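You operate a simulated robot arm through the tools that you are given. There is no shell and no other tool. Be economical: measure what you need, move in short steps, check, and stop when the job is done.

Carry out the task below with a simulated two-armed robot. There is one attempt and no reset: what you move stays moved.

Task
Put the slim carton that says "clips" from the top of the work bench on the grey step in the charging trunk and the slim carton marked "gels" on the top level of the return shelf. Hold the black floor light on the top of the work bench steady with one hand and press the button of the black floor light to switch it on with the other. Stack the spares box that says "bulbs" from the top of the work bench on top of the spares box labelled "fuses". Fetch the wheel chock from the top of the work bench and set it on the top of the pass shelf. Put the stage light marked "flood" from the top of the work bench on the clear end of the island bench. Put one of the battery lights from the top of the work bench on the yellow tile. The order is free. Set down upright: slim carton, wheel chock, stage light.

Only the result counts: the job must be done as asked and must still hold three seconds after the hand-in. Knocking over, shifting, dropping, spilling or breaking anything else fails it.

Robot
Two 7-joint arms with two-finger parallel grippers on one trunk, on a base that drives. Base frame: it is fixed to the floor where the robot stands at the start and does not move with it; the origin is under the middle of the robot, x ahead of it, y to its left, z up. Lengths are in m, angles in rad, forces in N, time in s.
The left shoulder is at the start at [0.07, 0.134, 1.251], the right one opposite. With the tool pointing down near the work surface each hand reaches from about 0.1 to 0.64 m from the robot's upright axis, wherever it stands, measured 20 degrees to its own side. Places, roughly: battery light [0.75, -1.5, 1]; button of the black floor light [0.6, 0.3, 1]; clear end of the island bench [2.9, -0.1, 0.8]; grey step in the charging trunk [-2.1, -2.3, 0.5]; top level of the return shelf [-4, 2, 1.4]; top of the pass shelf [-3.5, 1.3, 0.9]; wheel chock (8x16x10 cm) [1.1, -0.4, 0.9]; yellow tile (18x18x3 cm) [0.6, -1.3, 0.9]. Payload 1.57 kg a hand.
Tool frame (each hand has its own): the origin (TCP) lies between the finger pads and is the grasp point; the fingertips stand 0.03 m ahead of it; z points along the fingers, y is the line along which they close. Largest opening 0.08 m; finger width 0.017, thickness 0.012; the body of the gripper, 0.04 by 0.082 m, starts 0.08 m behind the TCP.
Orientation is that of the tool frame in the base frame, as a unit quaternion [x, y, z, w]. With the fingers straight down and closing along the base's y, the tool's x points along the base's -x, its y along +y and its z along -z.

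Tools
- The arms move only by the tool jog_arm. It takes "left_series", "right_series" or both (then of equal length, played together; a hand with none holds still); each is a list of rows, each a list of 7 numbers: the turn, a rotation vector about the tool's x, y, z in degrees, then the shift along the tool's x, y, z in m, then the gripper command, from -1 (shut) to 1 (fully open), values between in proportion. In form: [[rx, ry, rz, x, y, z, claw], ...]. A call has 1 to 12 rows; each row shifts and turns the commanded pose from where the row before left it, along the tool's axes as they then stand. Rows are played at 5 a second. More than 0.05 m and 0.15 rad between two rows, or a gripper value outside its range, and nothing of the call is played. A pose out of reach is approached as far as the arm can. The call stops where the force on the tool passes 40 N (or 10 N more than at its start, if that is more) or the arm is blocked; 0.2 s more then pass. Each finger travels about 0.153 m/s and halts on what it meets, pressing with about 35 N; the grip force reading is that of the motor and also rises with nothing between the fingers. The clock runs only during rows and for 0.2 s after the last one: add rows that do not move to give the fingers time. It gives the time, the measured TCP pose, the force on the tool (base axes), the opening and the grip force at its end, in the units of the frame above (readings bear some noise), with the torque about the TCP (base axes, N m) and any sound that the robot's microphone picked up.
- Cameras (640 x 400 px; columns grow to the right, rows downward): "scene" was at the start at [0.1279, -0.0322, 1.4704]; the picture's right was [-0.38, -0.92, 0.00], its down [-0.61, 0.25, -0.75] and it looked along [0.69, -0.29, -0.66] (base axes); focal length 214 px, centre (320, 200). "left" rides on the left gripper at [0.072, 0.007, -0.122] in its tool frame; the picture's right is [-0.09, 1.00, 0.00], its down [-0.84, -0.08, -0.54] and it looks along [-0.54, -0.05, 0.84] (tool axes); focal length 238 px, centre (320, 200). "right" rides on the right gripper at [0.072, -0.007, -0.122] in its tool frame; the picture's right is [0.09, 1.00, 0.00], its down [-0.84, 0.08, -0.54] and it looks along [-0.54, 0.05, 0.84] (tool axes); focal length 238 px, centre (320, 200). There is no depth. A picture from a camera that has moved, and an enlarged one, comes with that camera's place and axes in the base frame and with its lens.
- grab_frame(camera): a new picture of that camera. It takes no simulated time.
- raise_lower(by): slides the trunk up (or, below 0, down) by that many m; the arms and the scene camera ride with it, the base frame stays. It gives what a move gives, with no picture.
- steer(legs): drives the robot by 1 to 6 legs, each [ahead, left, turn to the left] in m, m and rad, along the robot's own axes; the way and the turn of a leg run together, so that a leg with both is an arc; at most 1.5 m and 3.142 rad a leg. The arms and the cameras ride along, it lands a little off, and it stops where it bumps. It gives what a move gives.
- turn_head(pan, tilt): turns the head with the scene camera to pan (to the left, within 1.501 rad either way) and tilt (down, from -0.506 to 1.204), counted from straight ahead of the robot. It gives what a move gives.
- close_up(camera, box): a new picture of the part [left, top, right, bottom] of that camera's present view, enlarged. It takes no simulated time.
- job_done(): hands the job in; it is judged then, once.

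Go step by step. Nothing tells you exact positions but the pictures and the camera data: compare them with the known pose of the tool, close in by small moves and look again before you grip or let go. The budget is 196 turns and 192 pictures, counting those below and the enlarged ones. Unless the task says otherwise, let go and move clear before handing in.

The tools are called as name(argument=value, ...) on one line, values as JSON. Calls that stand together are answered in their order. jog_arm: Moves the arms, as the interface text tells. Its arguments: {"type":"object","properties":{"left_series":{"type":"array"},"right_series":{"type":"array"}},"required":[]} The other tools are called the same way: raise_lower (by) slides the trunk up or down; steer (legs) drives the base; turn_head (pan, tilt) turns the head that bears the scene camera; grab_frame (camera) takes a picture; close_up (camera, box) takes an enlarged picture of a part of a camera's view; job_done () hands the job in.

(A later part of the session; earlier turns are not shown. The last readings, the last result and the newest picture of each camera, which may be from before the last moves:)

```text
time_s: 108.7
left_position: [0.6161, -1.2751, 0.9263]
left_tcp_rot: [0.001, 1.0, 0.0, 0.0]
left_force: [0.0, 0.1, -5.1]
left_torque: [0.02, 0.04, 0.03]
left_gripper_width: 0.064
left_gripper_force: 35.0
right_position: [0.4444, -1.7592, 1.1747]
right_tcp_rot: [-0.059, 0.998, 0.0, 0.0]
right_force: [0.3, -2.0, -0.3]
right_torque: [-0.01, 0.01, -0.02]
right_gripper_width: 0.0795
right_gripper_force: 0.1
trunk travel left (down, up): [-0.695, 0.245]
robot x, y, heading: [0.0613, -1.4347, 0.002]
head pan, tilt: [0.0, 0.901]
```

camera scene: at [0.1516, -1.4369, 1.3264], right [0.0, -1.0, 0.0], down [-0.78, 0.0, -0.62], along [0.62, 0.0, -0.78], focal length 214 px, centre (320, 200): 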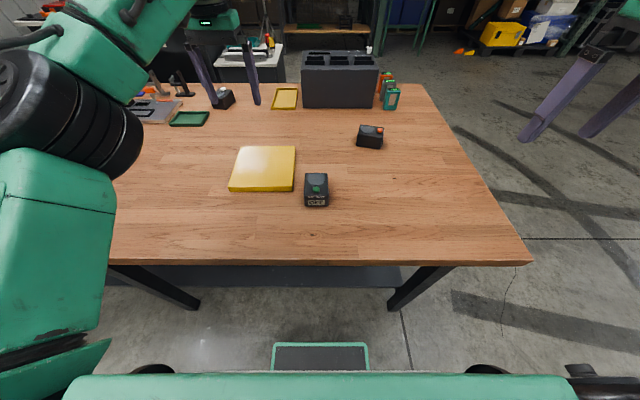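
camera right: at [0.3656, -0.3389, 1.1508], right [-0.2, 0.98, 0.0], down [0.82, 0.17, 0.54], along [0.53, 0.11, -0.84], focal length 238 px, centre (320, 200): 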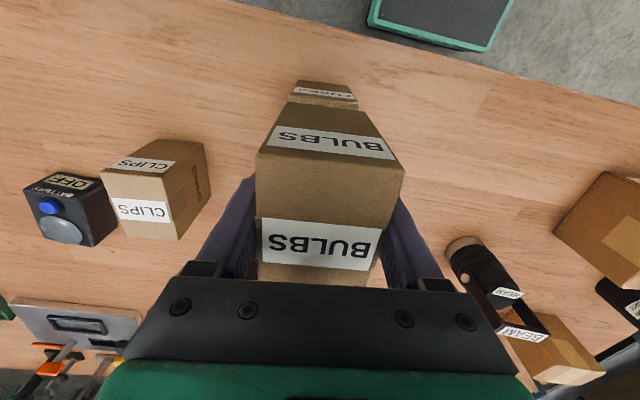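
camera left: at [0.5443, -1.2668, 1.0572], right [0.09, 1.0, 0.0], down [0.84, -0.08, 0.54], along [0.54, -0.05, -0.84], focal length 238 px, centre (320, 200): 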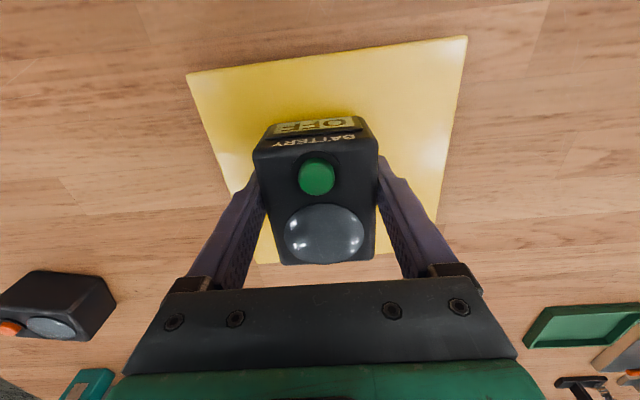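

No contact yet at z 0.926; two more millimetre steps, stopping to read the force.

jog_arm(left_series=[[0, 0, 0, 0, 0, 0.001, -1], [0, 0, 0, 0, 0, 0.001, -1]])

close_up(camera="scene", box=[230, 150, 310, 210])

```text
time_s: 109.3
left_position: [0.6163, -1.2737, 0.9261]
left_tcp_rot: [0.0, 1.0, 0.0, 0.0]
left_force: [-0.2, -0.1, -4.1]
left_torque: [-0.02, 0.07, 0.03]
left_gripper_width: 0.0639
left_gripper_force: 34.6
right_position: [0.4435, -1.7595, 1.176]
right_tcp_rot: [-0.059, 0.998, 0.0, 0.001]
right_force: [0.4, 0.5, -0.5]
right_torque: [0.01, -0.02, 0.02]
right_gripper_width: 0.0799
right_gripper_force: 0.1
trunk travel left (down, up): [-0.695, 0.245]
robot x, y, heading: [0.0653, -1.4362, 0.005]
head pan, tilt: [0.0, 0.901]
```

```text
6.67 times, centred on (270, 180) of scene
camera zoom: at [0.1917, -1.4366, 1.3263], right [0.0, -1.0, 0.0], down [-0.78, 0.0, -0.62], along [0.62, 0.0, -0.78], focal length 1430 px, centre (653, 333)
```

zoom: 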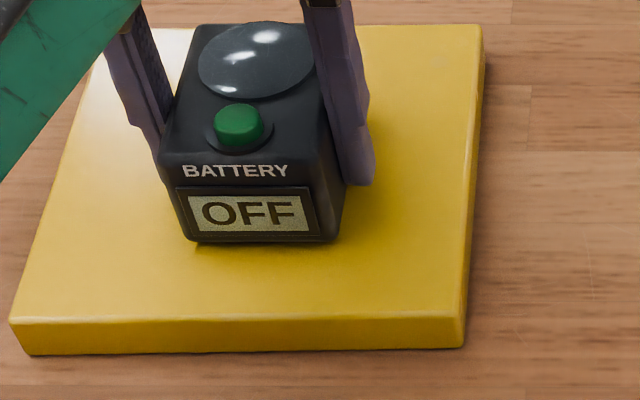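

jog_arm(left_series=[[0, 0, 0, 0, 0, 0.001, -1], [0, 0, 0, 0, 0, 0.001, -1]])

```text
time_s: 109.9
left_position: [0.6162, -1.2739, 0.9227]
left_tcp_rot: [0.001, 1.0, -0.001, 0.0]
left_force: [0.1, 0.4, -3.4]
left_torque: [0.0, 0.05, -0.01]
left_gripper_width: 0.0637
left_gripper_force: 34.7
right_position: [0.4449, -1.76, 1.1755]
right_tcp_rot: [-0.059, 0.998, 0.0, 0.001]
right_force: [0.1, 0.3, 0.7]
right_torque: [0.0, 0.01, -0.02]
right_gripper_width: 0.0797
right_gripper_force: 0.1
trunk travel left (down, up): [-0.695, 0.245]
robot x, y, heading: [0.0647, -1.4352, 0.001]
head pan, tilt: [0.0, 0.901]
```

jog_arm(left_series=[[0, 0, 0, 0, 0, 0.0015, -1], [0, 0, 0, 0, 0, 0.0015, -1]])

```text
time_s: 110.5
left_position: [0.6149, -1.2743, 0.9219]
left_tcp_rot: [0.0, 1.0, -0.001, 0.001]
left_force: [1.9, 0.1, 2.2]
left_torque: [0.19, 0.16, -0.07]
left_gripper_width: 0.0638
left_gripper_force: 35.2
right_position: [0.443, -1.7603, 1.1752]
right_tcp_rot: [-0.058, 0.998, 0.0, 0.001]
right_force: [1.0, 0.2, 0.2]
right_torque: [-0.03, -0.02, -0.01]
right_gripper_width: 0.0801
right_gripper_force: 0.0
trunk travel left (down, up): [-0.695, 0.245]
robot x, y, heading: [0.0648, -1.4395, 0.003]
head pan, tilt: [0.0, 0.901]
```

Contact now. Release and rise.

jog_arm(left_series=[[0, 0, 0, 0, 0, 0, 0.7], [0, 0, 0, 0, 0, 0, 1], [0, 0, 0, 0, 0, 0, 1], [0, 0, 0, 0, 0, -0.02, 1], [0, 0, 0, 0, 0, -0.03, 1], [0, 0, 0, 0, 0, -0.04, 1], [0, 0, 0, 0, 0, -0.04, 1], [0, 0, 0, 0, 0, -0.04, 1], [0, 0, 0, 0, 0, -0.04, 1]])

grab_frame(camera="left")

turn_head(pan=0.9, tilt=0.8)

grab_frame(camera="scene")

```text
time_s: 112.5
left_position: [0.613, -1.2768, 1.1309]
left_tcp_rot: [0.0, 1.0, -0.001, 0.002]
left_force: [-0.3, -1.4, 0.9]
left_torque: [0.0, -0.04, 0.03]
left_gripper_width: 0.08
left_gripper_force: 0.0
right_position: [0.4418, -1.7608, 1.1765]
right_tcp_rot: [-0.058, 0.998, 0.0, 0.002]
right_force: [-0.2, -0.5, -0.1]
right_torque: [0.03, -0.01, -0.01]
right_gripper_width: 0.0801
right_gripper_force: 0.1
trunk travel left (down, up): [-0.695, 0.245]
robot x, y, heading: [0.065, -1.4371, 0.007]
head pan, tilt: [0.0, 0.901]
```

```text
128 pictures are left
camera left: at [0.5414, -1.2695, 1.2533], right [0.09, 1.0, 0.0], down [0.84, -0.08, 0.54], along [0.54, -0.05, -0.84], focal length 238 px, centre (320, 200)
```

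left: 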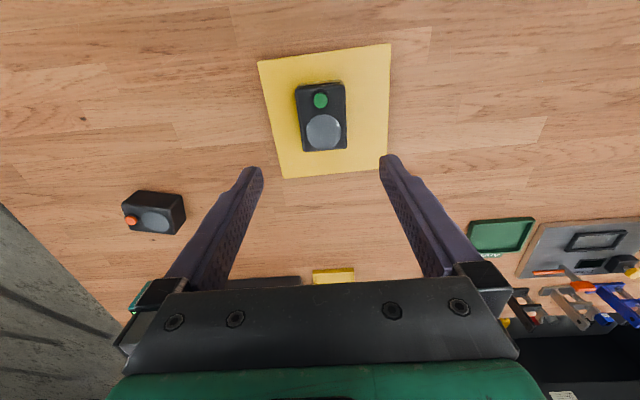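

```text
time_s: 113.7
left_position: [0.6133, -1.2751, 1.1292]
left_tcp_rot: [0.0, 1.0, -0.001, 0.001]
left_force: [0.0, 0.5, 0.0]
left_torque: [0.03, -0.01, 0.02]
left_gripper_width: 0.0799
left_gripper_force: 0.1
right_position: [0.4436, -1.7602, 1.1764]
right_tcp_rot: [-0.058, 0.998, 0.0, 0.001]
right_force: [0.2, -0.4, -0.3]
right_torque: [0.0, -0.01, 0.01]
right_gripper_width: 0.0798
right_gripper_force: 0.1
trunk travel left (down, up): [-0.695, 0.245]
robot x, y, heading: [0.0631, -1.4388, 0.004]
head pan, tilt: [0.901, 0.799]
```

```text
127 pictures are left
camera scene: at [0.1652, -1.3738, 1.3343], right [0.79, -0.62, 0.0], down [-0.44, -0.56, -0.7], along [0.43, 0.55, -0.72], focal length 214 px, centre (320, 200)
```

scene: 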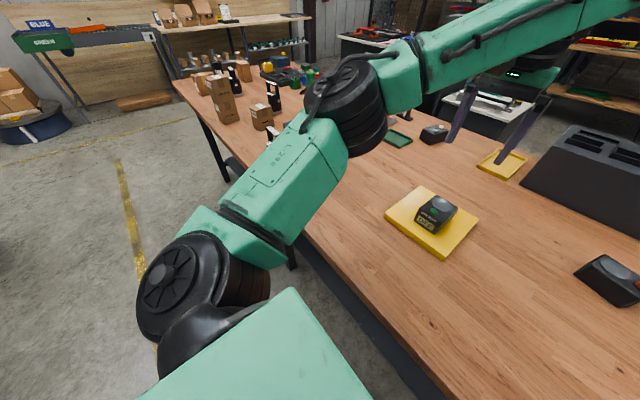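

The battery light sits on the yellow tile. Next the "flood" light near [0.44, -0.79]: back off, strafe left, approach for the left hand.

steer(legs=[[-0.3, 0, 0], [0, 0.45, 0]])

turn_head(pan=0.25, tilt=0.75)

grab_frame(camera="scene")

grab_frame(camera="left")

```text
time_s: 118.0
left_position: [0.3146, -0.8307, 1.1298]
left_tcp_rot: [0.002, 1.0, 0.001, 0.0]
left_force: [0.2, 0.6, 0.2]
left_torque: [-0.02, 0.02, -0.04]
left_gripper_width: 0.0801
left_gripper_force: 0.0
right_position: [0.1434, -1.3146, 1.1747]
right_tcp_rot: [-0.056, 0.998, 0.0, 0.001]
right_force: [0.9, -0.1, -0.2]
right_torque: [0.0, -0.02, 0.05]
right_gripper_width: 0.08
right_gripper_force: 0.1
trunk travel left (down, up): [-0.695, 0.245]
robot x, y, heading: [-0.2379, -0.9886, 0.003]
head pan, tilt: [0.901, 0.799]
```

```text
time_s: 119.1
left_position: [0.3151, -0.8303, 1.1308]
left_tcp_rot: [0.001, 1.0, 0.0, 0.0]
left_force: [-0.2, 0.3, 0.9]
left_torque: [0.02, 0.02, 0.0]
left_gripper_width: 0.08
left_gripper_force: 0.1
right_position: [0.1424, -1.3134, 1.1757]
right_tcp_rot: [-0.057, 0.998, 0.0, 0.002]
right_force: [0.1, 0.4, 0.4]
right_torque: [0.01, 0.0, 0.0]
right_gripper_width: 0.0802
right_gripper_force: 0.0
trunk travel left (down, up): [-0.695, 0.245]
robot x, y, heading: [-0.2331, -0.9878, -0.007]
head pan, tilt: [0.25, 0.75]
```

```text
126 pictures are left
camera scene: at [-0.1039, -0.9694, 1.3383], right [0.25, -0.97, 0.0], down [-0.66, -0.17, -0.73], along [0.71, 0.18, -0.68], focal length 214 px, centre (320, 200)
```

scene: 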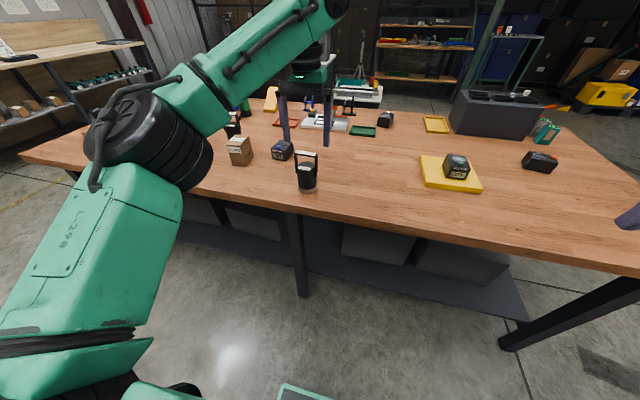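

```text
125 pictures are left
camera left: at [0.2437, -0.8228, 1.2523], right [0.1, 1.0, 0.0], down [0.84, -0.08, 0.54], along [0.54, -0.05, -0.84], focal length 238 px, centre (320, 200)
```

left: 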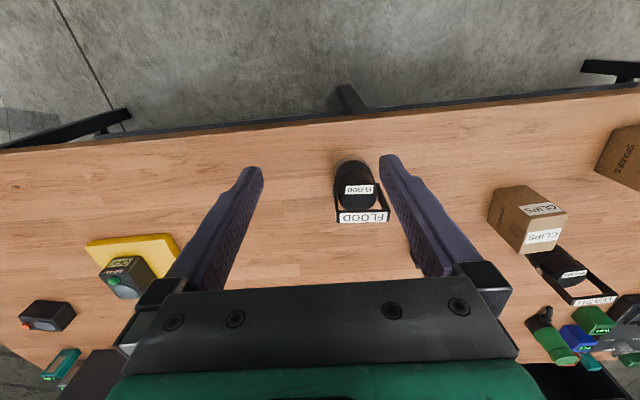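

Zoom on the flood light to learn its shape.

close_up(camera="left", box=[300, 140, 420, 240])

close_up(camera="scene", box=[260, 130, 350, 210])

```text
4.00 times, centred on (360, 190) of left
camera zoom: at [0.2437, -0.8228, 1.2523], right [0.1, 1.0, 0.0], down [0.84, -0.08, 0.54], along [0.54, -0.05, -0.84], focal length 953 px, centre (160, 240)
```

zoom: 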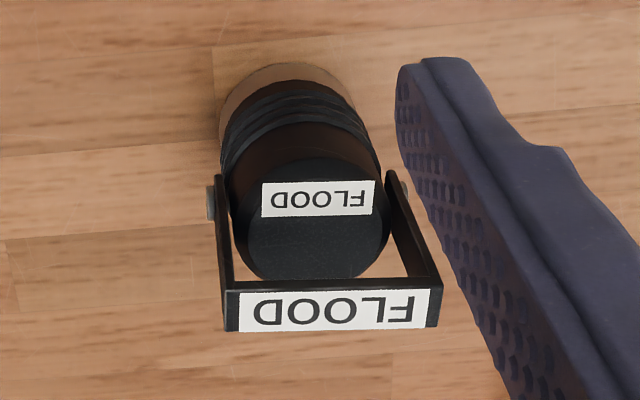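

```text
5.00 times, centred on (305, 170) of scene
camera zoom: at [-0.1039, -0.9694, 1.3383], right [0.25, -0.97, 0.0], down [-0.66, -0.17, -0.73], along [0.71, 0.18, -0.68], focal length 1072 px, centre (395, 350)
```

zoom: 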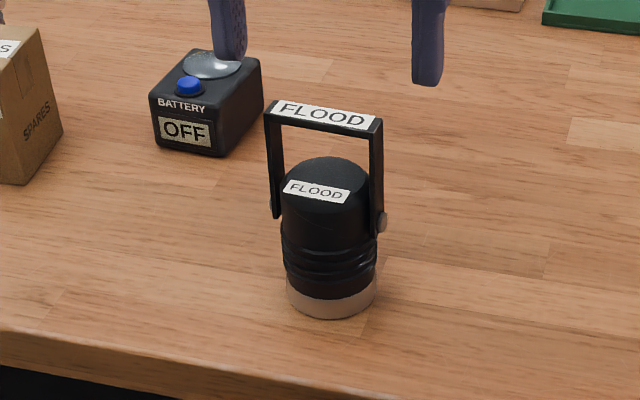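

The flood light is a ~6.2 cm cylinder, lens down, with an upright yoke spanning y; I must grip front-to-back across x. I rotate the left hand 90° first.

jog_arm(left_series=[[0, 0, -8, 0, 0, 0, 1], [0, 0, -8, 0, 0, 0, 1], [0, 0, -8, 0, 0, 0, 1], [0, 0, -8, 0, 0, 0, 1], [0, 0, -8, 0, 0, 0, 1], [0, 0, -8, 0, 0, 0, 1], [0, 0, -8, 0, 0, 0, 1], [0, 0, -8, 0, 0, 0, 1], [0, 0, -8, 0, 0, 0, 1], [0, 0, -8, 0, 0, 0, 1], [0, 0, -6, 0, 0, 0, 1], [0, 0, 0, 0, 0, 0, 1]])

```text
time_s: 121.7
left_position: [0.3162, -0.8313, 1.1299]
left_tcp_rot: [-0.681, 0.733, -0.001, -0.001]
left_force: [0.3, -1.1, -0.7]
left_torque: [-0.01, -0.01, 0.0]
left_gripper_width: 0.0802
left_gripper_force: 0.0
right_position: [0.1426, -1.3132, 1.1757]
right_tcp_rot: [-0.056, 0.998, 0.0, 0.001]
right_force: [-0.1, -0.1, 0.2]
right_torque: [0.02, -0.01, 0.0]
right_gripper_width: 0.0799
right_gripper_force: 0.1
trunk travel left (down, up): [-0.695, 0.245]
robot x, y, heading: [-0.2337, -0.9882, -0.001]
head pan, tilt: [0.25, 0.75]
```

Rotation reached. Now roll ahead 0.2 m and look.

steer(legs=[[0.2, 0, 0]])

grab_frame(camera="left")

grab_frame(camera="scene")

```text
time_s: 123.3
left_position: [0.514, -0.8301, 1.1314]
left_tcp_rot: [-0.68, 0.733, -0.001, 0.0]
left_force: [-0.4, -0.3, -0.1]
left_torque: [-0.03, 0.02, -0.02]
left_gripper_width: 0.0801
left_gripper_force: 0.1
right_position: [0.3418, -1.3129, 1.1767]
right_tcp_rot: [-0.058, 0.998, 0.0, 0.002]
right_force: [-0.3, -0.8, -0.1]
right_torque: [-0.02, -0.04, -0.02]
right_gripper_width: 0.0801
right_gripper_force: 0.1
trunk travel left (down, up): [-0.695, 0.245]
robot x, y, heading: [-0.0314, -0.9898, 0.003]
head pan, tilt: [0.25, 0.75]
```

```text
122 pictures are left
camera left: at [0.5017, -0.9003, 1.2533], right [-0.99, 0.16, 0.0], down [0.14, 0.83, 0.54], along [0.09, 0.53, -0.84], focal length 238 px, centre (320, 200)
```

left: 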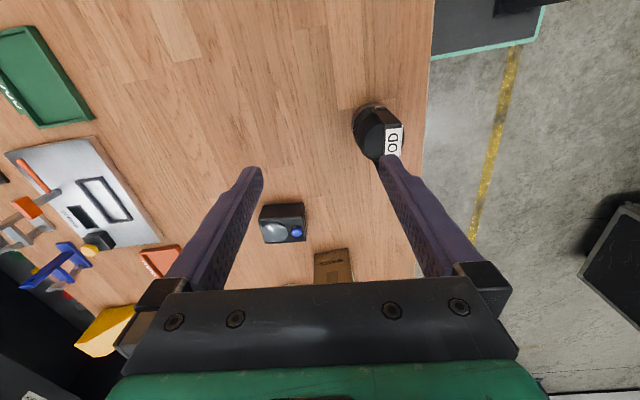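

```text
121 pictures are left
camera scene: at [0.094, -0.9691, 1.3385], right [0.25, -0.97, 0.0], down [-0.66, -0.17, -0.73], along [0.71, 0.18, -0.68], focal length 214 px, centre (320, 200)
```

scene: 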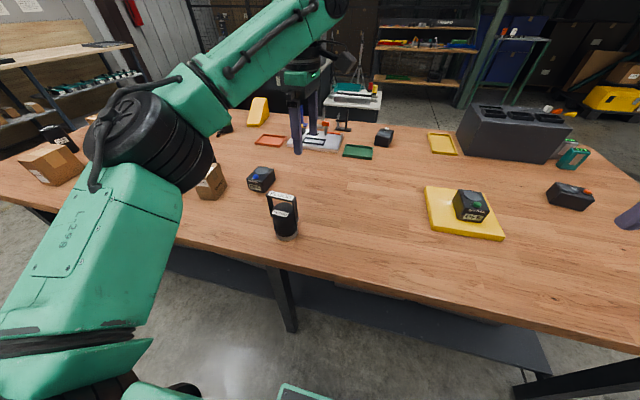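

Flood's base ≈[0.433, -0.785]. Move above it at z ≈ 1.09 and look again.

jog_arm(left_series=[[0, 0, 0, -0.0195, 0.042, 0, 1], [0, 0, 0, -0.0195, 0.042, 0, 1], [0, 0, 0, 0, 0, 0.035, 1], [0, 0, 0, 0, 0, 0, 1]])

grab_frame(camera="left")

close_up(camera="scene", box=[210, 120, 370, 260])

```text
time_s: 124.3
left_position: [0.4326, -0.786, 1.0945]
left_tcp_rot: [-0.681, 0.732, -0.002, 0.0]
left_force: [0.2, 0.6, 0.7]
left_torque: [-0.02, 0.0, -0.03]
left_gripper_width: 0.08
left_gripper_force: 0.1
right_position: [0.3429, -1.313, 1.1764]
right_tcp_rot: [-0.057, 0.998, 0.0, 0.001]
right_force: [-0.9, -0.4, 0.9]
right_torque: [0.0, -0.02, 0.01]
right_gripper_width: 0.0798
right_gripper_force: 0.0
trunk travel left (down, up): [-0.695, 0.245]
robot x, y, heading: [-0.0366, -0.9878, 0.003]
head pan, tilt: [0.25, 0.75]
```

```text
120 pictures are left
camera left: at [0.4211, -0.8554, 1.2174], right [-0.99, 0.16, 0.0], down [0.14, 0.83, 0.54], along [0.09, 0.53, -0.84], focal length 238 px, centre (320, 200)
```

left: 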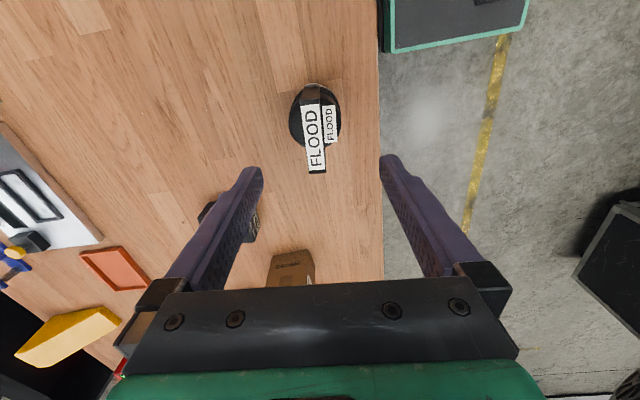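

```text
2.86 times, centred on (290, 190) of scene
camera zoom: at [0.095, -0.9689, 1.3384], right [0.25, -0.97, 0.0], down [-0.66, -0.17, -0.73], along [0.71, 0.18, -0.68], focal length 613 px, centre (406, 229)
```

zoom: 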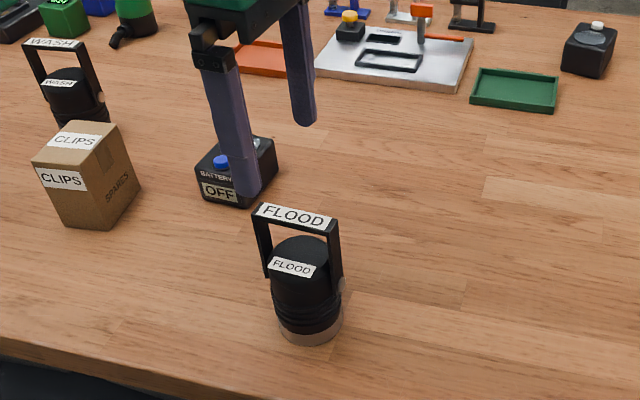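

Flood centre refined to [0.438, -0.787], yoke top ≈ 1.00. I shift 5 mm and descend part way.

jog_arm(left_series=[[0, 0, 0, 0.001, -0.005, 0, 1], [0, 0, 0, 0, 0, 0.04, 1], [0, 0, 0, 0, 0, 0.04, 1], [0, 0, 0, 0, 0, 0.02, 1], [0, 0, 0, 0, 0, 0, 1]])

grab_frame(camera="left")

close_up(camera="scene", box=[210, 120, 370, 260])

```text
time_s: 125.5
left_position: [0.4387, -0.7853, 0.9931]
left_tcp_rot: [-0.681, 0.732, -0.001, 0.0]
left_force: [-0.7, 0.0, -0.7]
left_torque: [0.01, 0.0, -0.02]
left_gripper_width: 0.08
left_gripper_force: 0.0
right_position: [0.3427, -1.3128, 1.1764]
right_tcp_rot: [-0.058, 0.998, 0.0, 0.002]
right_force: [0.6, -0.9, 0.0]
right_torque: [0.01, 0.01, 0.0]
right_gripper_width: 0.08
right_gripper_force: 0.0
trunk travel left (down, up): [-0.695, 0.245]
robot x, y, heading: [-0.0389, -0.9916, -0.001]
head pan, tilt: [0.25, 0.75]
```

```text
118 pictures are left
camera left: at [0.4277, -0.8561, 1.1164], right [-0.99, 0.16, 0.0], down [0.14, 0.83, 0.54], along [0.09, 0.53, -0.84], focal length 238 px, centre (320, 200)
```

left: 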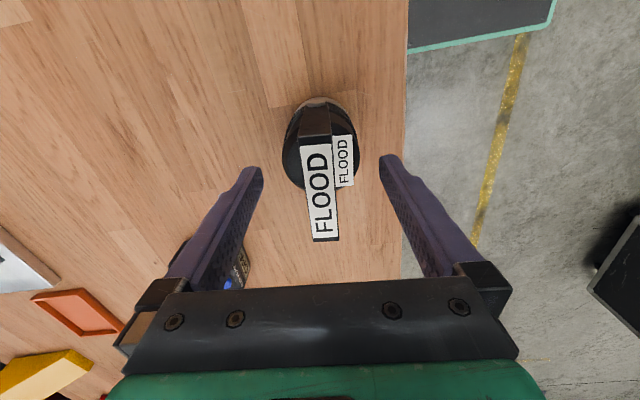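

```text
2.86 times, centred on (290, 190) of scene
camera zoom: at [0.0956, -0.9689, 1.3384], right [0.25, -0.97, 0.0], down [-0.66, -0.17, -0.73], along [0.71, 0.18, -0.68], focal length 613 px, centre (406, 229)
```

zoom: 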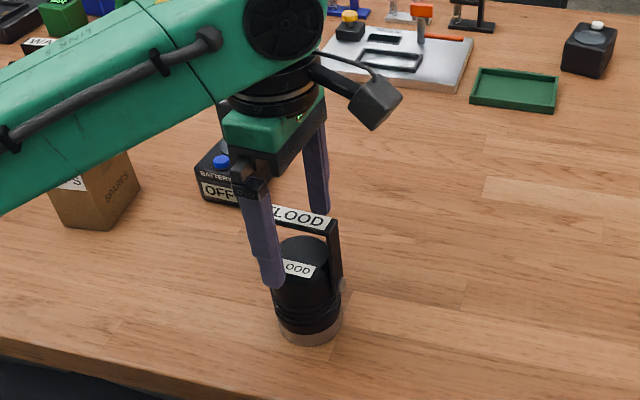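

Centred. Descend the final 6 cm and close.

jog_arm(left_series=[[0, 0, 0, 0, 0, 0.03, 1], [0, 0, 0, 0, 0, 0.02, 1], [0, 0, 0, 0, 0, 0.01, 1], [0, 0, 0, 0, 0, 0, 1], [0, 0, 0, 0, 0, 0, 0.5], [0, 0, 0, 0, 0, 0, -1], [0, 0, 0, 0, 0, 0, -1], [0, 0, 0, 0, 0, 0, -1]])

grab_frame(camera="left")

close_up(camera="scene", box=[210, 120, 370, 260])

```text
time_s: 127.3
left_position: [0.4396, -0.7866, 0.934]
left_tcp_rot: [-0.68, 0.733, -0.001, -0.001]
left_force: [-1.8, 0.3, 1.1]
left_torque: [0.03, 0.14, 0.03]
left_gripper_width: 0.0584
left_gripper_force: 35.2
right_position: [0.3435, -1.3132, 1.1748]
right_tcp_rot: [-0.057, 0.998, 0.001, 0.0]
right_force: [-0.6, 0.2, 0.6]
right_torque: [-0.02, -0.02, 0.01]
right_gripper_width: 0.08
right_gripper_force: 0.2
trunk travel left (down, up): [-0.695, 0.245]
robot x, y, heading: [-0.0328, -0.9894, 0.001]
head pan, tilt: [0.25, 0.75]
```

```text
116 pictures are left
camera left: at [0.4275, -0.8568, 1.0566], right [-0.99, 0.16, 0.0], down [0.14, 0.83, 0.54], along [0.09, 0.53, -0.84], focal length 238 px, centre (320, 200)
```

left: 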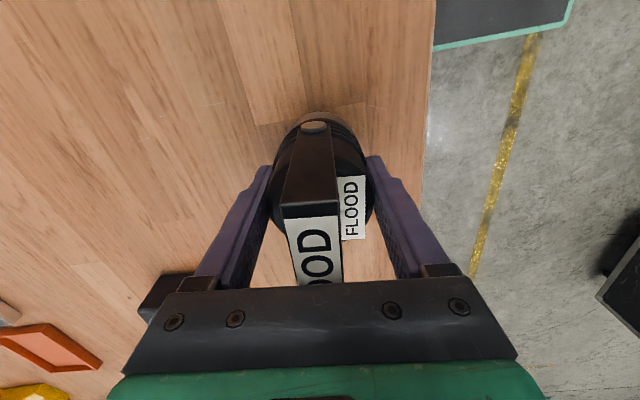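

```text
2.86 times, centred on (290, 190) of scene
camera zoom: at [0.0958, -0.9689, 1.3383], right [0.25, -0.97, 0.0], down [-0.66, -0.17, -0.73], along [0.71, 0.18, -0.68], focal length 613 px, centre (406, 229)
```

zoom: 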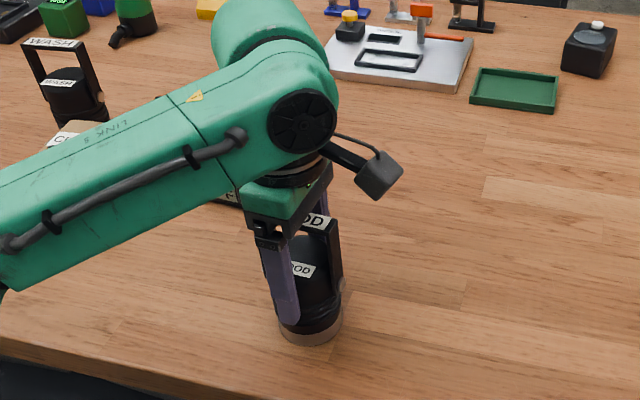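

Gripped at 0.058. Lift slowly.

jog_arm(left_series=[[0, 0, 0, 0, 0, -0.005, -1], [0, 0, 0, 0, 0, -0.01, -1], [0, 0, 0, 0, 0, -0.015, -1], [0, 0, 0, 0, 0, -0.02, -1], [0, 0, 0, 0, 0, -0.02, -1], [0, 0, 0, 0, 0, -0.02, -1], [0, 0, 0, 0, 0, -0.02, -1], [0, 0, 0, 0, 0, -0.02, -1], [0, 0, 0, 0, 0, -0.02, -1], [0, 0, 0, 0, 0, -0.02, -1], [0, 0, 0, 0, 0, -0.02, -1], [0, 0, 0, 0, 0, 0, -1]])

grab_frame(camera="left")

```text
time_s: 129.9
left_position: [0.4398, -0.786, 1.1248]
left_tcp_rot: [-0.681, 0.733, -0.001, -0.001]
left_force: [-0.8, 0.2, -5.6]
left_torque: [0.0, -0.03, 0.03]
left_gripper_width: 0.0582
left_gripper_force: 35.6
right_position: [0.3442, -1.3121, 1.1758]
right_tcp_rot: [-0.058, 0.998, -0.001, 0.002]
right_force: [-0.3, 0.5, 0.7]
right_torque: [-0.01, 0.01, 0.0]
right_gripper_width: 0.08
right_gripper_force: 0.1
trunk travel left (down, up): [-0.695, 0.245]
robot x, y, heading: [-0.0355, -0.9867, 0.003]
head pan, tilt: [0.25, 0.75]
```

```text
114 pictures are left
camera left: at [0.4284, -0.8563, 1.2464], right [-0.99, 0.16, 0.0], down [0.14, 0.83, 0.54], along [0.09, 0.53, -0.84], focal length 238 px, centre (320, 200)
```

left: 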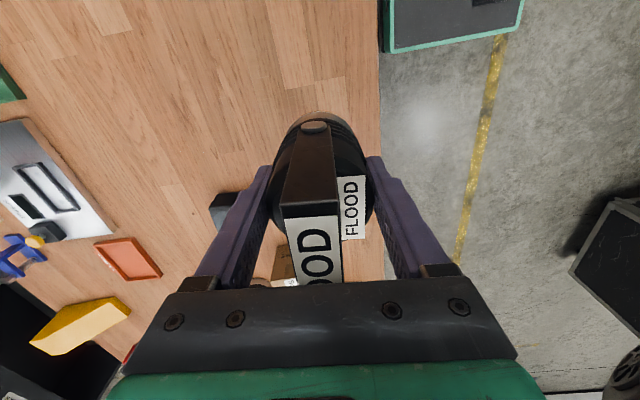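

Holding flood (≈0.55 kg). Back off and survey the route to the island bench.

steer(legs=[[-0.35, 0, 0]])

turn_head(pan=0.5, tilt=0.3)

grab_frame(camera="scene")

turn_head(pan=-0.6, tilt=0.3)

grab_frame(camera="scene")

```text
time_s: 132.1
left_position: [0.0924, -0.788, 1.1232]
left_tcp_rot: [-0.681, 0.733, 0.0, -0.001]
left_force: [-0.5, -1.6, -7.1]
left_torque: [-0.01, 0.0, 0.0]
left_gripper_width: 0.0585
left_gripper_force: 34.6
right_position: [-0.0029, -1.3114, 1.1745]
right_tcp_rot: [-0.056, 0.998, 0.001, 0.0]
right_force: [-0.6, 0.1, -0.1]
right_torque: [0.0, 0.06, -0.01]
right_gripper_width: 0.08
right_gripper_force: 0.2
trunk travel left (down, up): [-0.695, 0.245]
robot x, y, heading: [-0.3834, -0.9875, -0.003]
head pan, tilt: [0.25, 0.75]
```

```text
time_s: 133.0
left_position: [0.0915, -0.7873, 1.1245]
left_tcp_rot: [-0.681, 0.732, -0.001, -0.001]
left_force: [0.3, -0.1, -5.7]
left_torque: [-0.02, 0.05, 0.01]
left_gripper_width: 0.0584
left_gripper_force: 34.9
right_position: [-0.0041, -1.3138, 1.1746]
right_tcp_rot: [-0.057, 0.998, 0.0, 0.001]
right_force: [0.2, 0.0, 0.2]
right_torque: [-0.01, 0.01, 0.02]
right_gripper_width: 0.0802
right_gripper_force: 0.0
trunk travel left (down, up): [-0.695, 0.245]
robot x, y, heading: [-0.3844, -0.9921, -0.005]
head pan, tilt: [0.499, 0.3]
```

```text
113 pictures are left
camera scene: at [-0.2493, -0.9448, 1.3785], right [0.48, -0.88, 0.0], down [-0.26, -0.14, -0.95], along [0.84, 0.46, -0.3], focal length 214 px, centre (320, 200)
```

scene: 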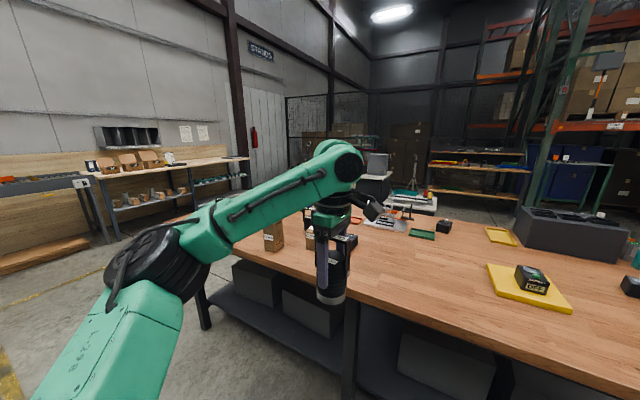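

```text
time_s: 134.4
left_position: [0.0909, -0.7882, 1.1239]
left_tcp_rot: [-0.68, 0.733, -0.001, -0.001]
left_force: [-0.4, 0.5, -6.3]
left_torque: [-0.06, 0.06, 0.02]
left_gripper_width: 0.0582
left_gripper_force: 35.2
right_position: [-0.004, -1.3129, 1.1767]
right_tcp_rot: [-0.056, 0.998, 0.0, 0.0]
right_force: [0.2, 0.2, -0.1]
right_torque: [0.06, 0.03, 0.01]
right_gripper_width: 0.0801
right_gripper_force: 0.0
trunk travel left (down, up): [-0.695, 0.245]
robot x, y, heading: [-0.3825, -0.9911, -0.003]
head pan, tilt: [-0.6, 0.3]
```

```text
112 pictures are left
camera scene: at [-0.2541, -1.0421, 1.3786], right [-0.56, -0.83, 0.0], down [-0.25, 0.17, -0.96], along [0.79, -0.54, -0.3], focal length 214 px, centre (320, 200)
```

scene: 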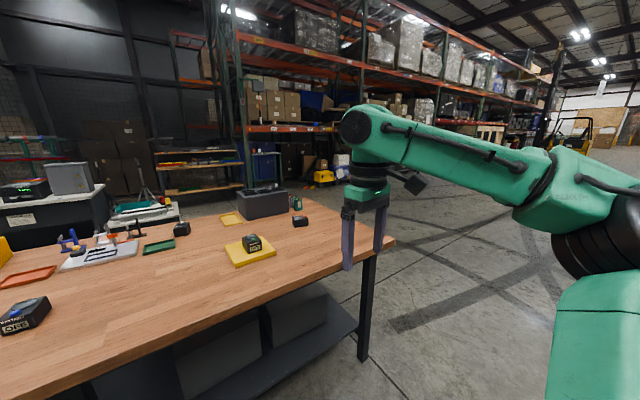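

The right side of the bench is open floor. I route around it: strafe to y ≈ -2.55, then ahead past the bench.

steer(legs=[[0, -1.5, 0], [0, -0.06, 0], [1.4, 0, 0], [0.6, 0, 0]])

turn_head(pan=0.75, tilt=0.4)

grab_frame(camera="scene")

```text
time_s: 152.0
left_position: [2.1068, -2.3306, 1.1232]
left_tcp_rot: [-0.683, 0.73, -0.001, -0.001]
left_force: [-1.2, 0.3, -6.0]
left_torque: [-0.01, 0.0, -0.01]
left_gripper_width: 0.0581
left_gripper_force: 34.7
right_position: [2.0151, -2.8567, 1.175]
right_tcp_rot: [-0.06, 0.998, -0.001, 0.001]
right_force: [-0.3, -0.7, 0.0]
right_torque: [-0.01, 0.02, 0.01]
right_gripper_width: 0.0799
right_gripper_force: 0.0
trunk travel left (down, up): [-0.695, 0.245]
robot x, y, heading: [1.635, -2.5354, 0.005]
head pan, tilt: [-0.6, 0.3]
```

```text
time_s: 153.5
left_position: [2.1071, -2.3306, 1.1234]
left_tcp_rot: [-0.683, 0.73, -0.001, 0.0]
left_force: [-0.2, -0.2, -6.3]
left_torque: [-0.03, -0.01, 0.0]
left_gripper_width: 0.0587
left_gripper_force: 34.7
right_position: [2.0146, -2.8582, 1.1748]
right_tcp_rot: [-0.06, 0.998, 0.0, 0.0]
right_force: [-1.2, -0.6, -0.8]
right_torque: [-0.02, -0.03, -0.01]
right_gripper_width: 0.08
right_gripper_force: 0.1
trunk travel left (down, up): [-0.695, 0.245]
robot x, y, heading: [1.635, -2.5346, 0.006]
head pan, tilt: [0.75, 0.4]
```

```text
111 pictures are left
camera scene: at [1.753, -2.4712, 1.3693], right [0.69, -0.73, 0.0], down [-0.28, -0.27, -0.92], along [0.67, 0.63, -0.39], focal length 214 px, centre (320, 200)
```

scene: 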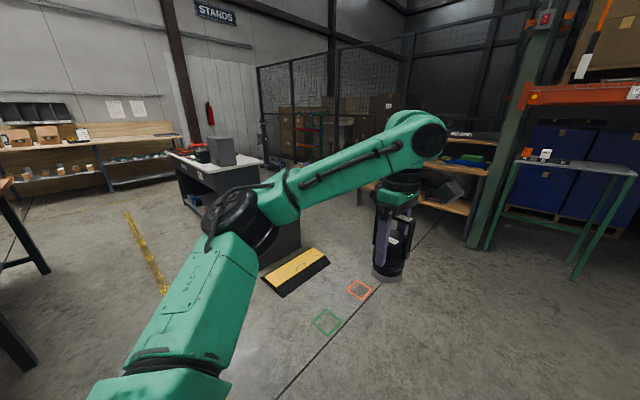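

Turn to face +y and look again.

steer(legs=[[0, 0, 1.565]])

turn_head(pan=-0.3, tilt=0.4)

grab_frame(camera="scene")

```text
time_s: 157.7
left_position: [1.4245, -2.0639, 1.1231]
left_tcp_rot: [1.0, -0.029, 0.001, -0.001]
left_force: [0.2, -1.0, -6.1]
left_torque: [0.02, -0.01, -0.02]
left_gripper_width: 0.0584
left_gripper_force: 35.3
right_position: [1.9523, -2.1523, 1.1742]
right_tcp_rot: [0.751, -0.66, -0.001, 0.0]
right_force: [-0.2, 0.6, 0.4]
right_torque: [0.0, 0.02, 0.03]
right_gripper_width: 0.08
right_gripper_force: 0.2
trunk travel left (down, up): [-0.695, 0.245]
robot x, y, heading: [1.6351, -2.534, 1.585]
head pan, tilt: [0.75, 0.4]
```

```text
time_s: 159.0
left_position: [1.424, -2.064, 1.1238]
left_tcp_rot: [1.0, -0.03, 0.001, 0.0]
left_force: [0.4, -0.2, -6.5]
left_torque: [0.02, 0.0, 0.0]
left_gripper_width: 0.0582
left_gripper_force: 35.0
right_position: [1.9524, -2.1523, 1.1759]
right_tcp_rot: [0.751, -0.66, -0.001, -0.001]
right_force: [0.9, -0.1, -0.4]
right_torque: [0.0, -0.02, 0.01]
right_gripper_width: 0.0801
right_gripper_force: 0.0
trunk travel left (down, up): [-0.695, 0.245]
robot x, y, heading: [1.6326, -2.5336, 1.584]
head pan, tilt: [-0.3, 0.4]
```

```text
110 pictures are left
camera scene: at [1.6591, -2.3955, 1.3693], right [0.96, -0.28, 0.0], down [-0.11, -0.37, -0.92], along [0.26, 0.88, -0.39], focal length 214 px, centre (320, 200)
```

scene: 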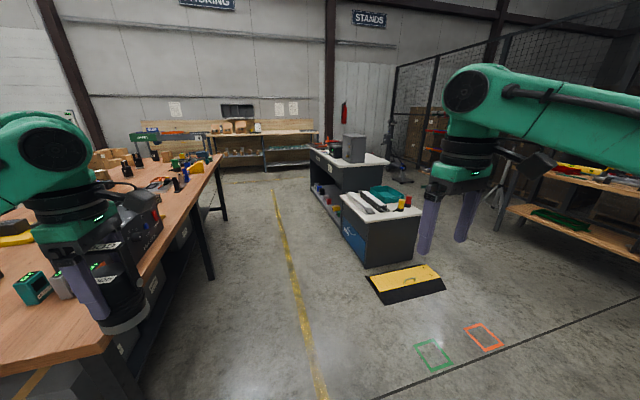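

close_up(camera="scene", box=[290, 120, 450, 300])

```text
2.22 times, centred on (370, 210) of scene
camera zoom: at [1.6591, -2.3955, 1.3693], right [0.96, -0.28, 0.0], down [-0.11, -0.37, -0.92], along [0.26, 0.88, -0.39], focal length 477 px, centre (209, 178)
```

zoom: 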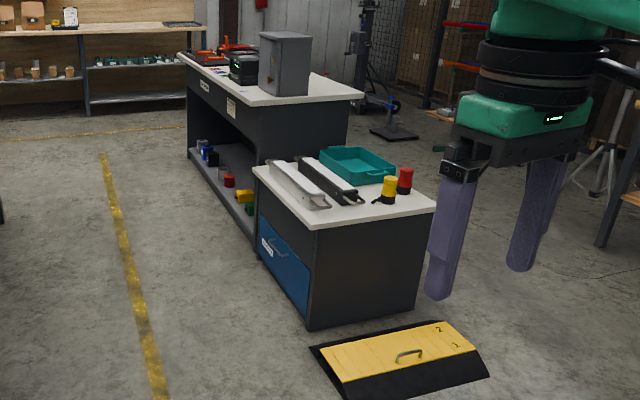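

The clear end of the high island bench is around [2.97, -0.1] (top ≈0.8), best reached from the +x aisle. I move to x ≈ 3.8 and look.

steer(legs=[[0, -1.4, 0], [0, -0.8, 0]])

turn_head(pan=0.1, tilt=0.45)

grab_frame(camera="scene")

```text
time_s: 169.9
left_position: [3.5939, -2.0255, 1.1182]
left_tcp_rot: [1.0, -0.025, 0.009, 0.002]
left_force: [0.0, 0.1, -5.7]
left_torque: [-0.03, -0.05, -0.01]
left_gripper_width: 0.0583
left_gripper_force: 34.7
right_position: [4.1222, -2.1081, 1.1812]
right_tcp_rot: [0.754, -0.657, 0.007, -0.007]
right_force: [0.2, -0.6, -0.4]
right_torque: [-0.02, 0.02, -0.03]
right_gripper_width: 0.0798
right_gripper_force: 0.0
trunk travel left (down, up): [-0.695, 0.245]
robot x, y, heading: [3.8289, -2.4947, 1.594]
head pan, tilt: [-0.3, 0.4]
stopped in leg 2: the robot was blocked; the commanded pose is now the measured one
```

```text
time_s: 170.7
left_position: [3.5944, -2.0231, 1.1192]
left_tcp_rot: [1.0, -0.025, 0.009, 0.002]
left_force: [-0.5, 0.4, -5.7]
left_torque: [0.01, 0.0, -0.02]
left_gripper_width: 0.0585
left_gripper_force: 34.8
right_position: [4.1219, -2.1083, 1.1814]
right_tcp_rot: [0.754, -0.657, 0.007, -0.007]
right_force: [-0.4, -0.5, 0.2]
right_torque: [0.0, -0.02, 0.03]
right_gripper_width: 0.0801
right_gripper_force: 0.0
trunk travel left (down, up): [-0.695, 0.245]
robot x, y, heading: [3.8254, -2.4903, 1.592]
head pan, tilt: [0.099, 0.45]
```

```text
108 pictures are left
camera scene: at [3.7914, -2.3514, 1.3642], right [0.99, 0.12, 0.02], down [0.07, -0.43, -0.9], along [-0.1, 0.89, -0.44], focal length 214 px, centre (320, 200)
```

scene: 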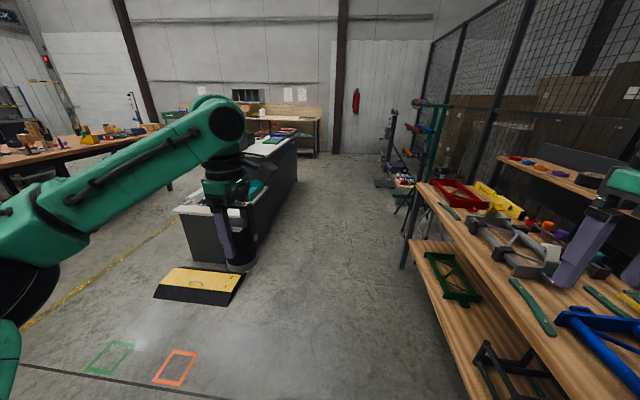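

I touched something on my right side; move left away from it and inspect.

steer(legs=[[0, 0.15, 0]])

turn_head(pan=-1.0, tilt=0.6)

grab_frame(camera="scene")

```text
time_s: 172.1
left_position: [3.4646, -2.0268, 1.1231]
left_tcp_rot: [1.0, -0.026, 0.001, 0.001]
left_force: [-0.1, 0.5, -6.1]
left_torque: [-0.03, -0.02, 0.0]
left_gripper_width: 0.0583
left_gripper_force: 35.5
right_position: [3.9932, -2.1123, 1.1753]
right_tcp_rot: [0.753, -0.658, 0.0, -0.001]
right_force: [-1.2, -0.7, 0.3]
right_torque: [-0.01, -0.01, -0.01]
right_gripper_width: 0.0803
right_gripper_force: 0.1
trunk travel left (down, up): [-0.695, 0.245]
robot x, y, heading: [3.6785, -2.4963, 1.589]
head pan, tilt: [0.099, 0.45]
```

```text
time_s: 173.4
left_position: [3.4632, -2.0273, 1.1229]
left_tcp_rot: [1.0, -0.026, 0.001, 0.0]
left_force: [0.1, -0.9, -6.7]
left_torque: [0.0, -0.05, -0.01]
left_gripper_width: 0.0582
left_gripper_force: 35.2
right_position: [3.9925, -2.1124, 1.1755]
right_tcp_rot: [0.753, -0.658, -0.001, 0.0]
right_force: [0.8, -0.8, 0.4]
right_torque: [0.04, -0.01, -0.01]
right_gripper_width: 0.0803
right_gripper_force: 0.0
trunk travel left (down, up): [-0.695, 0.245]
robot x, y, heading: [3.6768, -2.4958, 1.592]
head pan, tilt: [-1.0, 0.6]
```

```text
107 pictures are left
camera scene: at [3.7486, -2.3963, 1.3511], right [0.56, -0.83, 0.0], down [-0.47, -0.32, -0.83], along [0.68, 0.46, -0.56], focal length 214 px, centre (320, 200)
```

scene: 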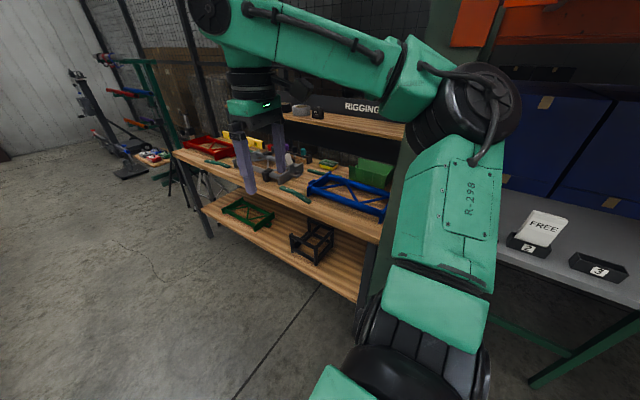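

Nothing was displaced; my elbow met the fixed rack post. I'll shift left a bit, turn to face -x, and strafe up the aisle toward the island.

steer(legs=[[0, 0.06, 0], [0, 0, 1.55], [0, -1.3, 0]])

turn_head(pan=-0.5, tilt=0.6)

grab_frame(camera="scene")

```text
time_s: 184.3
left_position: [3.1408, -1.4085, 1.124]
left_tcp_rot: [0.733, 0.681, 0.001, 0.0]
left_force: [-0.3, -0.4, -5.9]
left_torque: [0.04, 0.0, -0.04]
left_gripper_width: 0.0583
left_gripper_force: 35.1
right_position: [3.2354, -0.8837, 1.1753]
right_tcp_rot: [0.998, 0.057, -0.001, -0.001]
right_force: [0.0, 0.2, 0.3]
right_torque: [-0.04, -0.03, 0.01]
right_gripper_width: 0.0801
right_gripper_force: 0.1
trunk travel left (down, up): [-0.695, 0.245]
robot x, y, heading: [3.6181, -1.2073, -3.141]
head pan, tilt: [-1.0, 0.6]
```

```text
time_s: 185.2
left_position: [3.1411, -1.4092, 1.1231]
left_tcp_rot: [0.733, 0.68, 0.001, 0.0]
left_force: [0.0, -0.5, -5.4]
left_torque: [0.01, -0.01, 0.01]
left_gripper_width: 0.0582
left_gripper_force: 35.2
right_position: [3.237, -0.8831, 1.1748]
right_tcp_rot: [0.998, 0.057, -0.001, 0.0]
right_force: [0.4, -0.2, -1.2]
right_torque: [0.01, 0.0, 0.0]
right_gripper_width: 0.0799
right_gripper_force: 0.1
trunk travel left (down, up): [-0.695, 0.245]
robot x, y, heading: [3.6182, -1.2058, -3.146]
head pan, tilt: [-0.499, 0.6]
```

```text
106 pictures are left
camera scene: at [3.4865, -1.1642, 1.3511], right [0.48, 0.88, 0.0], down [0.5, -0.27, -0.82], along [-0.72, 0.4, -0.57], focal length 214 px, centre (320, 200)
```

scene: 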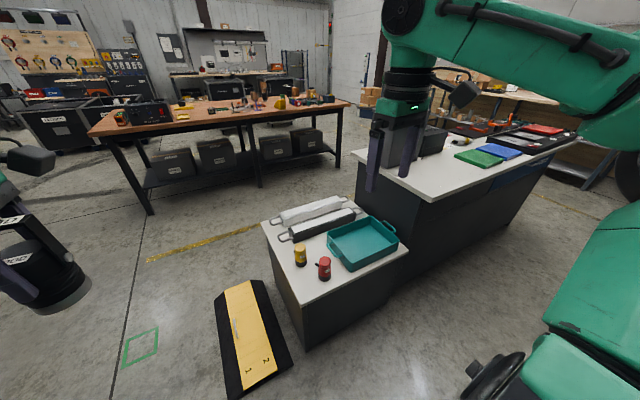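

The island top's clear end spans roughly x 2.65–3.02, y -0.3…0.2. I strafe to y ≈ 0.1 and look.

steer(legs=[[0, -1.28, 0], [0.12, 0, 0]])

turn_head(pan=0.2, tilt=0.8)

grab_frame(camera="scene")

grab_frame(camera="left")

```text
time_s: 192.5
left_position: [3.018, -0.1416, 1.1241]
left_tcp_rot: [0.73, 0.684, -0.001, 0.0]
left_force: [0.4, -0.6, -5.2]
left_torque: [0.02, 0.04, -0.04]
left_gripper_width: 0.0582
left_gripper_force: 35.2
right_position: [3.1088, 0.3868, 1.1776]
right_tcp_rot: [0.998, 0.061, -0.002, 0.0]
right_force: [0.2, 0.7, -0.4]
right_torque: [0.04, 0.02, 0.05]
right_gripper_width: 0.0801
right_gripper_force: 0.0
trunk travel left (down, up): [-0.695, 0.245]
robot x, y, heading: [3.4887, 0.0676, -3.131]
head pan, tilt: [-0.499, 0.6]
```

```text
time_s: 193.5
left_position: [3.0161, -0.1409, 1.1236]
left_tcp_rot: [0.729, 0.684, 0.001, 0.001]
left_force: [0.8, 0.5, -6.8]
left_torque: [0.03, 0.01, 0.01]
left_gripper_width: 0.0583
left_gripper_force: 34.6
right_position: [3.1072, 0.3875, 1.174]
right_tcp_rot: [0.998, 0.061, -0.001, 0.0]
right_force: [0.2, 0.5, 0.4]
right_torque: [0.02, -0.02, -0.02]
right_gripper_width: 0.0801
right_gripper_force: 0.1
trunk travel left (down, up): [-0.695, 0.245]
robot x, y, heading: [3.4888, 0.067, -3.13]
head pan, tilt: [0.201, 0.799]
```

```text
105 pictures are left
camera scene: at [3.3588, 0.0488, 1.3343], right [-0.21, 0.98, 0.0], down [0.7, 0.15, -0.7], along [-0.68, -0.14, -0.72], focal length 214 px, centre (320, 200)
```

scene: 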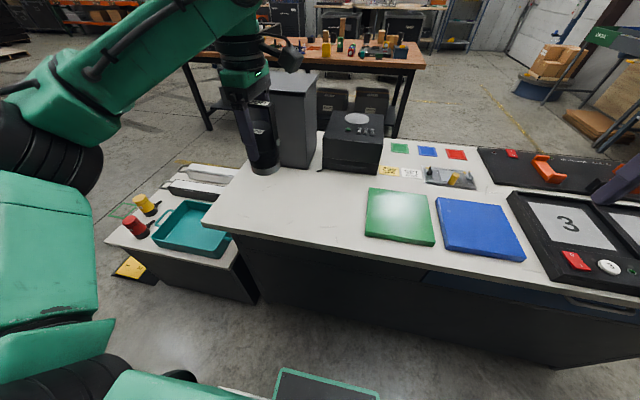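

```text
104 pictures are left
camera left: at [3.0279, -0.0686, 1.2457], right [0.99, -0.16, 0.0], down [-0.13, -0.83, 0.54], along [-0.08, -0.54, -0.84], focal length 238 px, centre (320, 200)
```

left: 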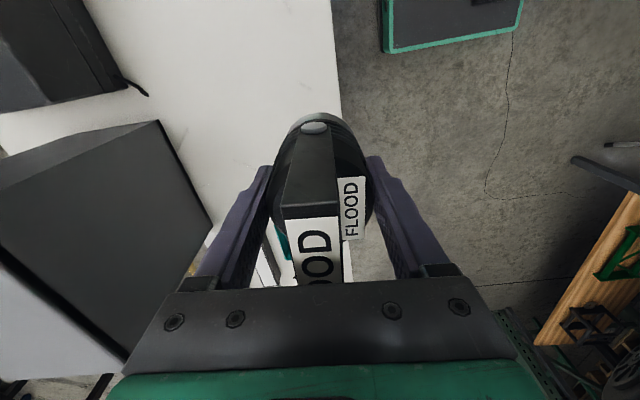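

Clear spot chosen at ≈[2.88, -0.10] (tower x<2.69, mat y>0.11, edge x 3.02). Roll ahead 6 cm, then shift the hand over it.

steer(legs=[[0.06, 0, 0]])

jog_arm(left_series=[[0, 0, 0, 0.008, -0.018, 0, -1], [0, 0, 0, 0.012, -0.03, 0, -1], [0, 0, 0, 0.012, -0.03, 0, -1], [0, 0, 0, 0, 0, 0.02, -1], [0, 0, 0, 0, 0, 0.03, -1], [0, 0, 0, 0, 0, 0.03, -1], [0, 0, 0, 0, 0, 0.03, -1], [0, 0, 0, 0, 0, 0.03, -1], [0, 0, 0, 0, 0, 0.03, -1], [0, 0, 0, 0, 0, 0, -1]])

grab_frame(camera="scene")

grab_frame(camera="left")

```text
time_s: 194.5
left_position: [2.9606, -0.1409, 1.126]
left_tcp_rot: [0.73, 0.684, 0.0, 0.0]
left_force: [1.3, -0.8, -5.8]
left_torque: [0.01, 0.0, 0.01]
left_gripper_width: 0.0585
left_gripper_force: 34.8
right_position: [3.0517, 0.3853, 1.1776]
right_tcp_rot: [0.998, 0.061, -0.003, -0.001]
right_force: [-0.5, 0.0, 0.3]
right_torque: [-0.02, 0.07, 0.01]
right_gripper_width: 0.0801
right_gripper_force: 0.1
trunk travel left (down, up): [-0.695, 0.245]
robot x, y, heading: [3.4307, 0.07, -3.133]
head pan, tilt: [0.201, 0.799]
```

```text
time_s: 196.7
left_position: [2.8817, -0.1049, 0.9537]
left_tcp_rot: [0.73, 0.684, 0.001, 0.0]
left_force: [0.4, 0.6, -6.5]
left_torque: [0.0, -0.01, 0.02]
left_gripper_width: 0.0582
left_gripper_force: 34.8
right_position: [3.0476, 0.3868, 1.1769]
right_tcp_rot: [0.998, 0.061, -0.001, 0.0]
right_force: [-0.3, -0.4, -0.4]
right_torque: [-0.01, 0.04, -0.01]
right_gripper_width: 0.0799
right_gripper_force: 0.0
trunk travel left (down, up): [-0.695, 0.245]
robot x, y, heading: [3.433, 0.0673, -3.129]
head pan, tilt: [0.201, 0.799]
```

```text
103 pictures are left
camera scene: at [3.2988, 0.0482, 1.3342], right [-0.21, 0.98, 0.0], down [0.7, 0.15, -0.7], along [-0.68, -0.15, -0.72], focal length 214 px, centre (320, 200)
```

scene: 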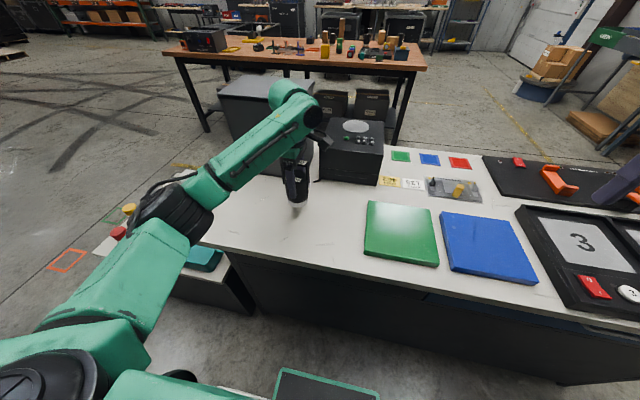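

```text
102 pictures are left
camera left: at [2.8924, -0.0325, 1.0759], right [0.99, -0.16, 0.0], down [-0.13, -0.83, 0.54], along [-0.08, -0.53, -0.84], focal length 238 px, centre (320, 200)
```

left: 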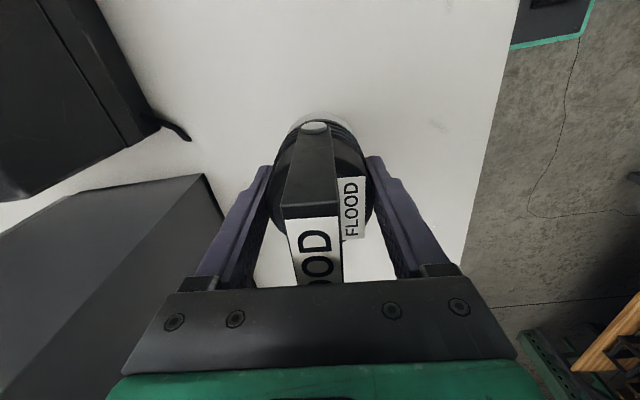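

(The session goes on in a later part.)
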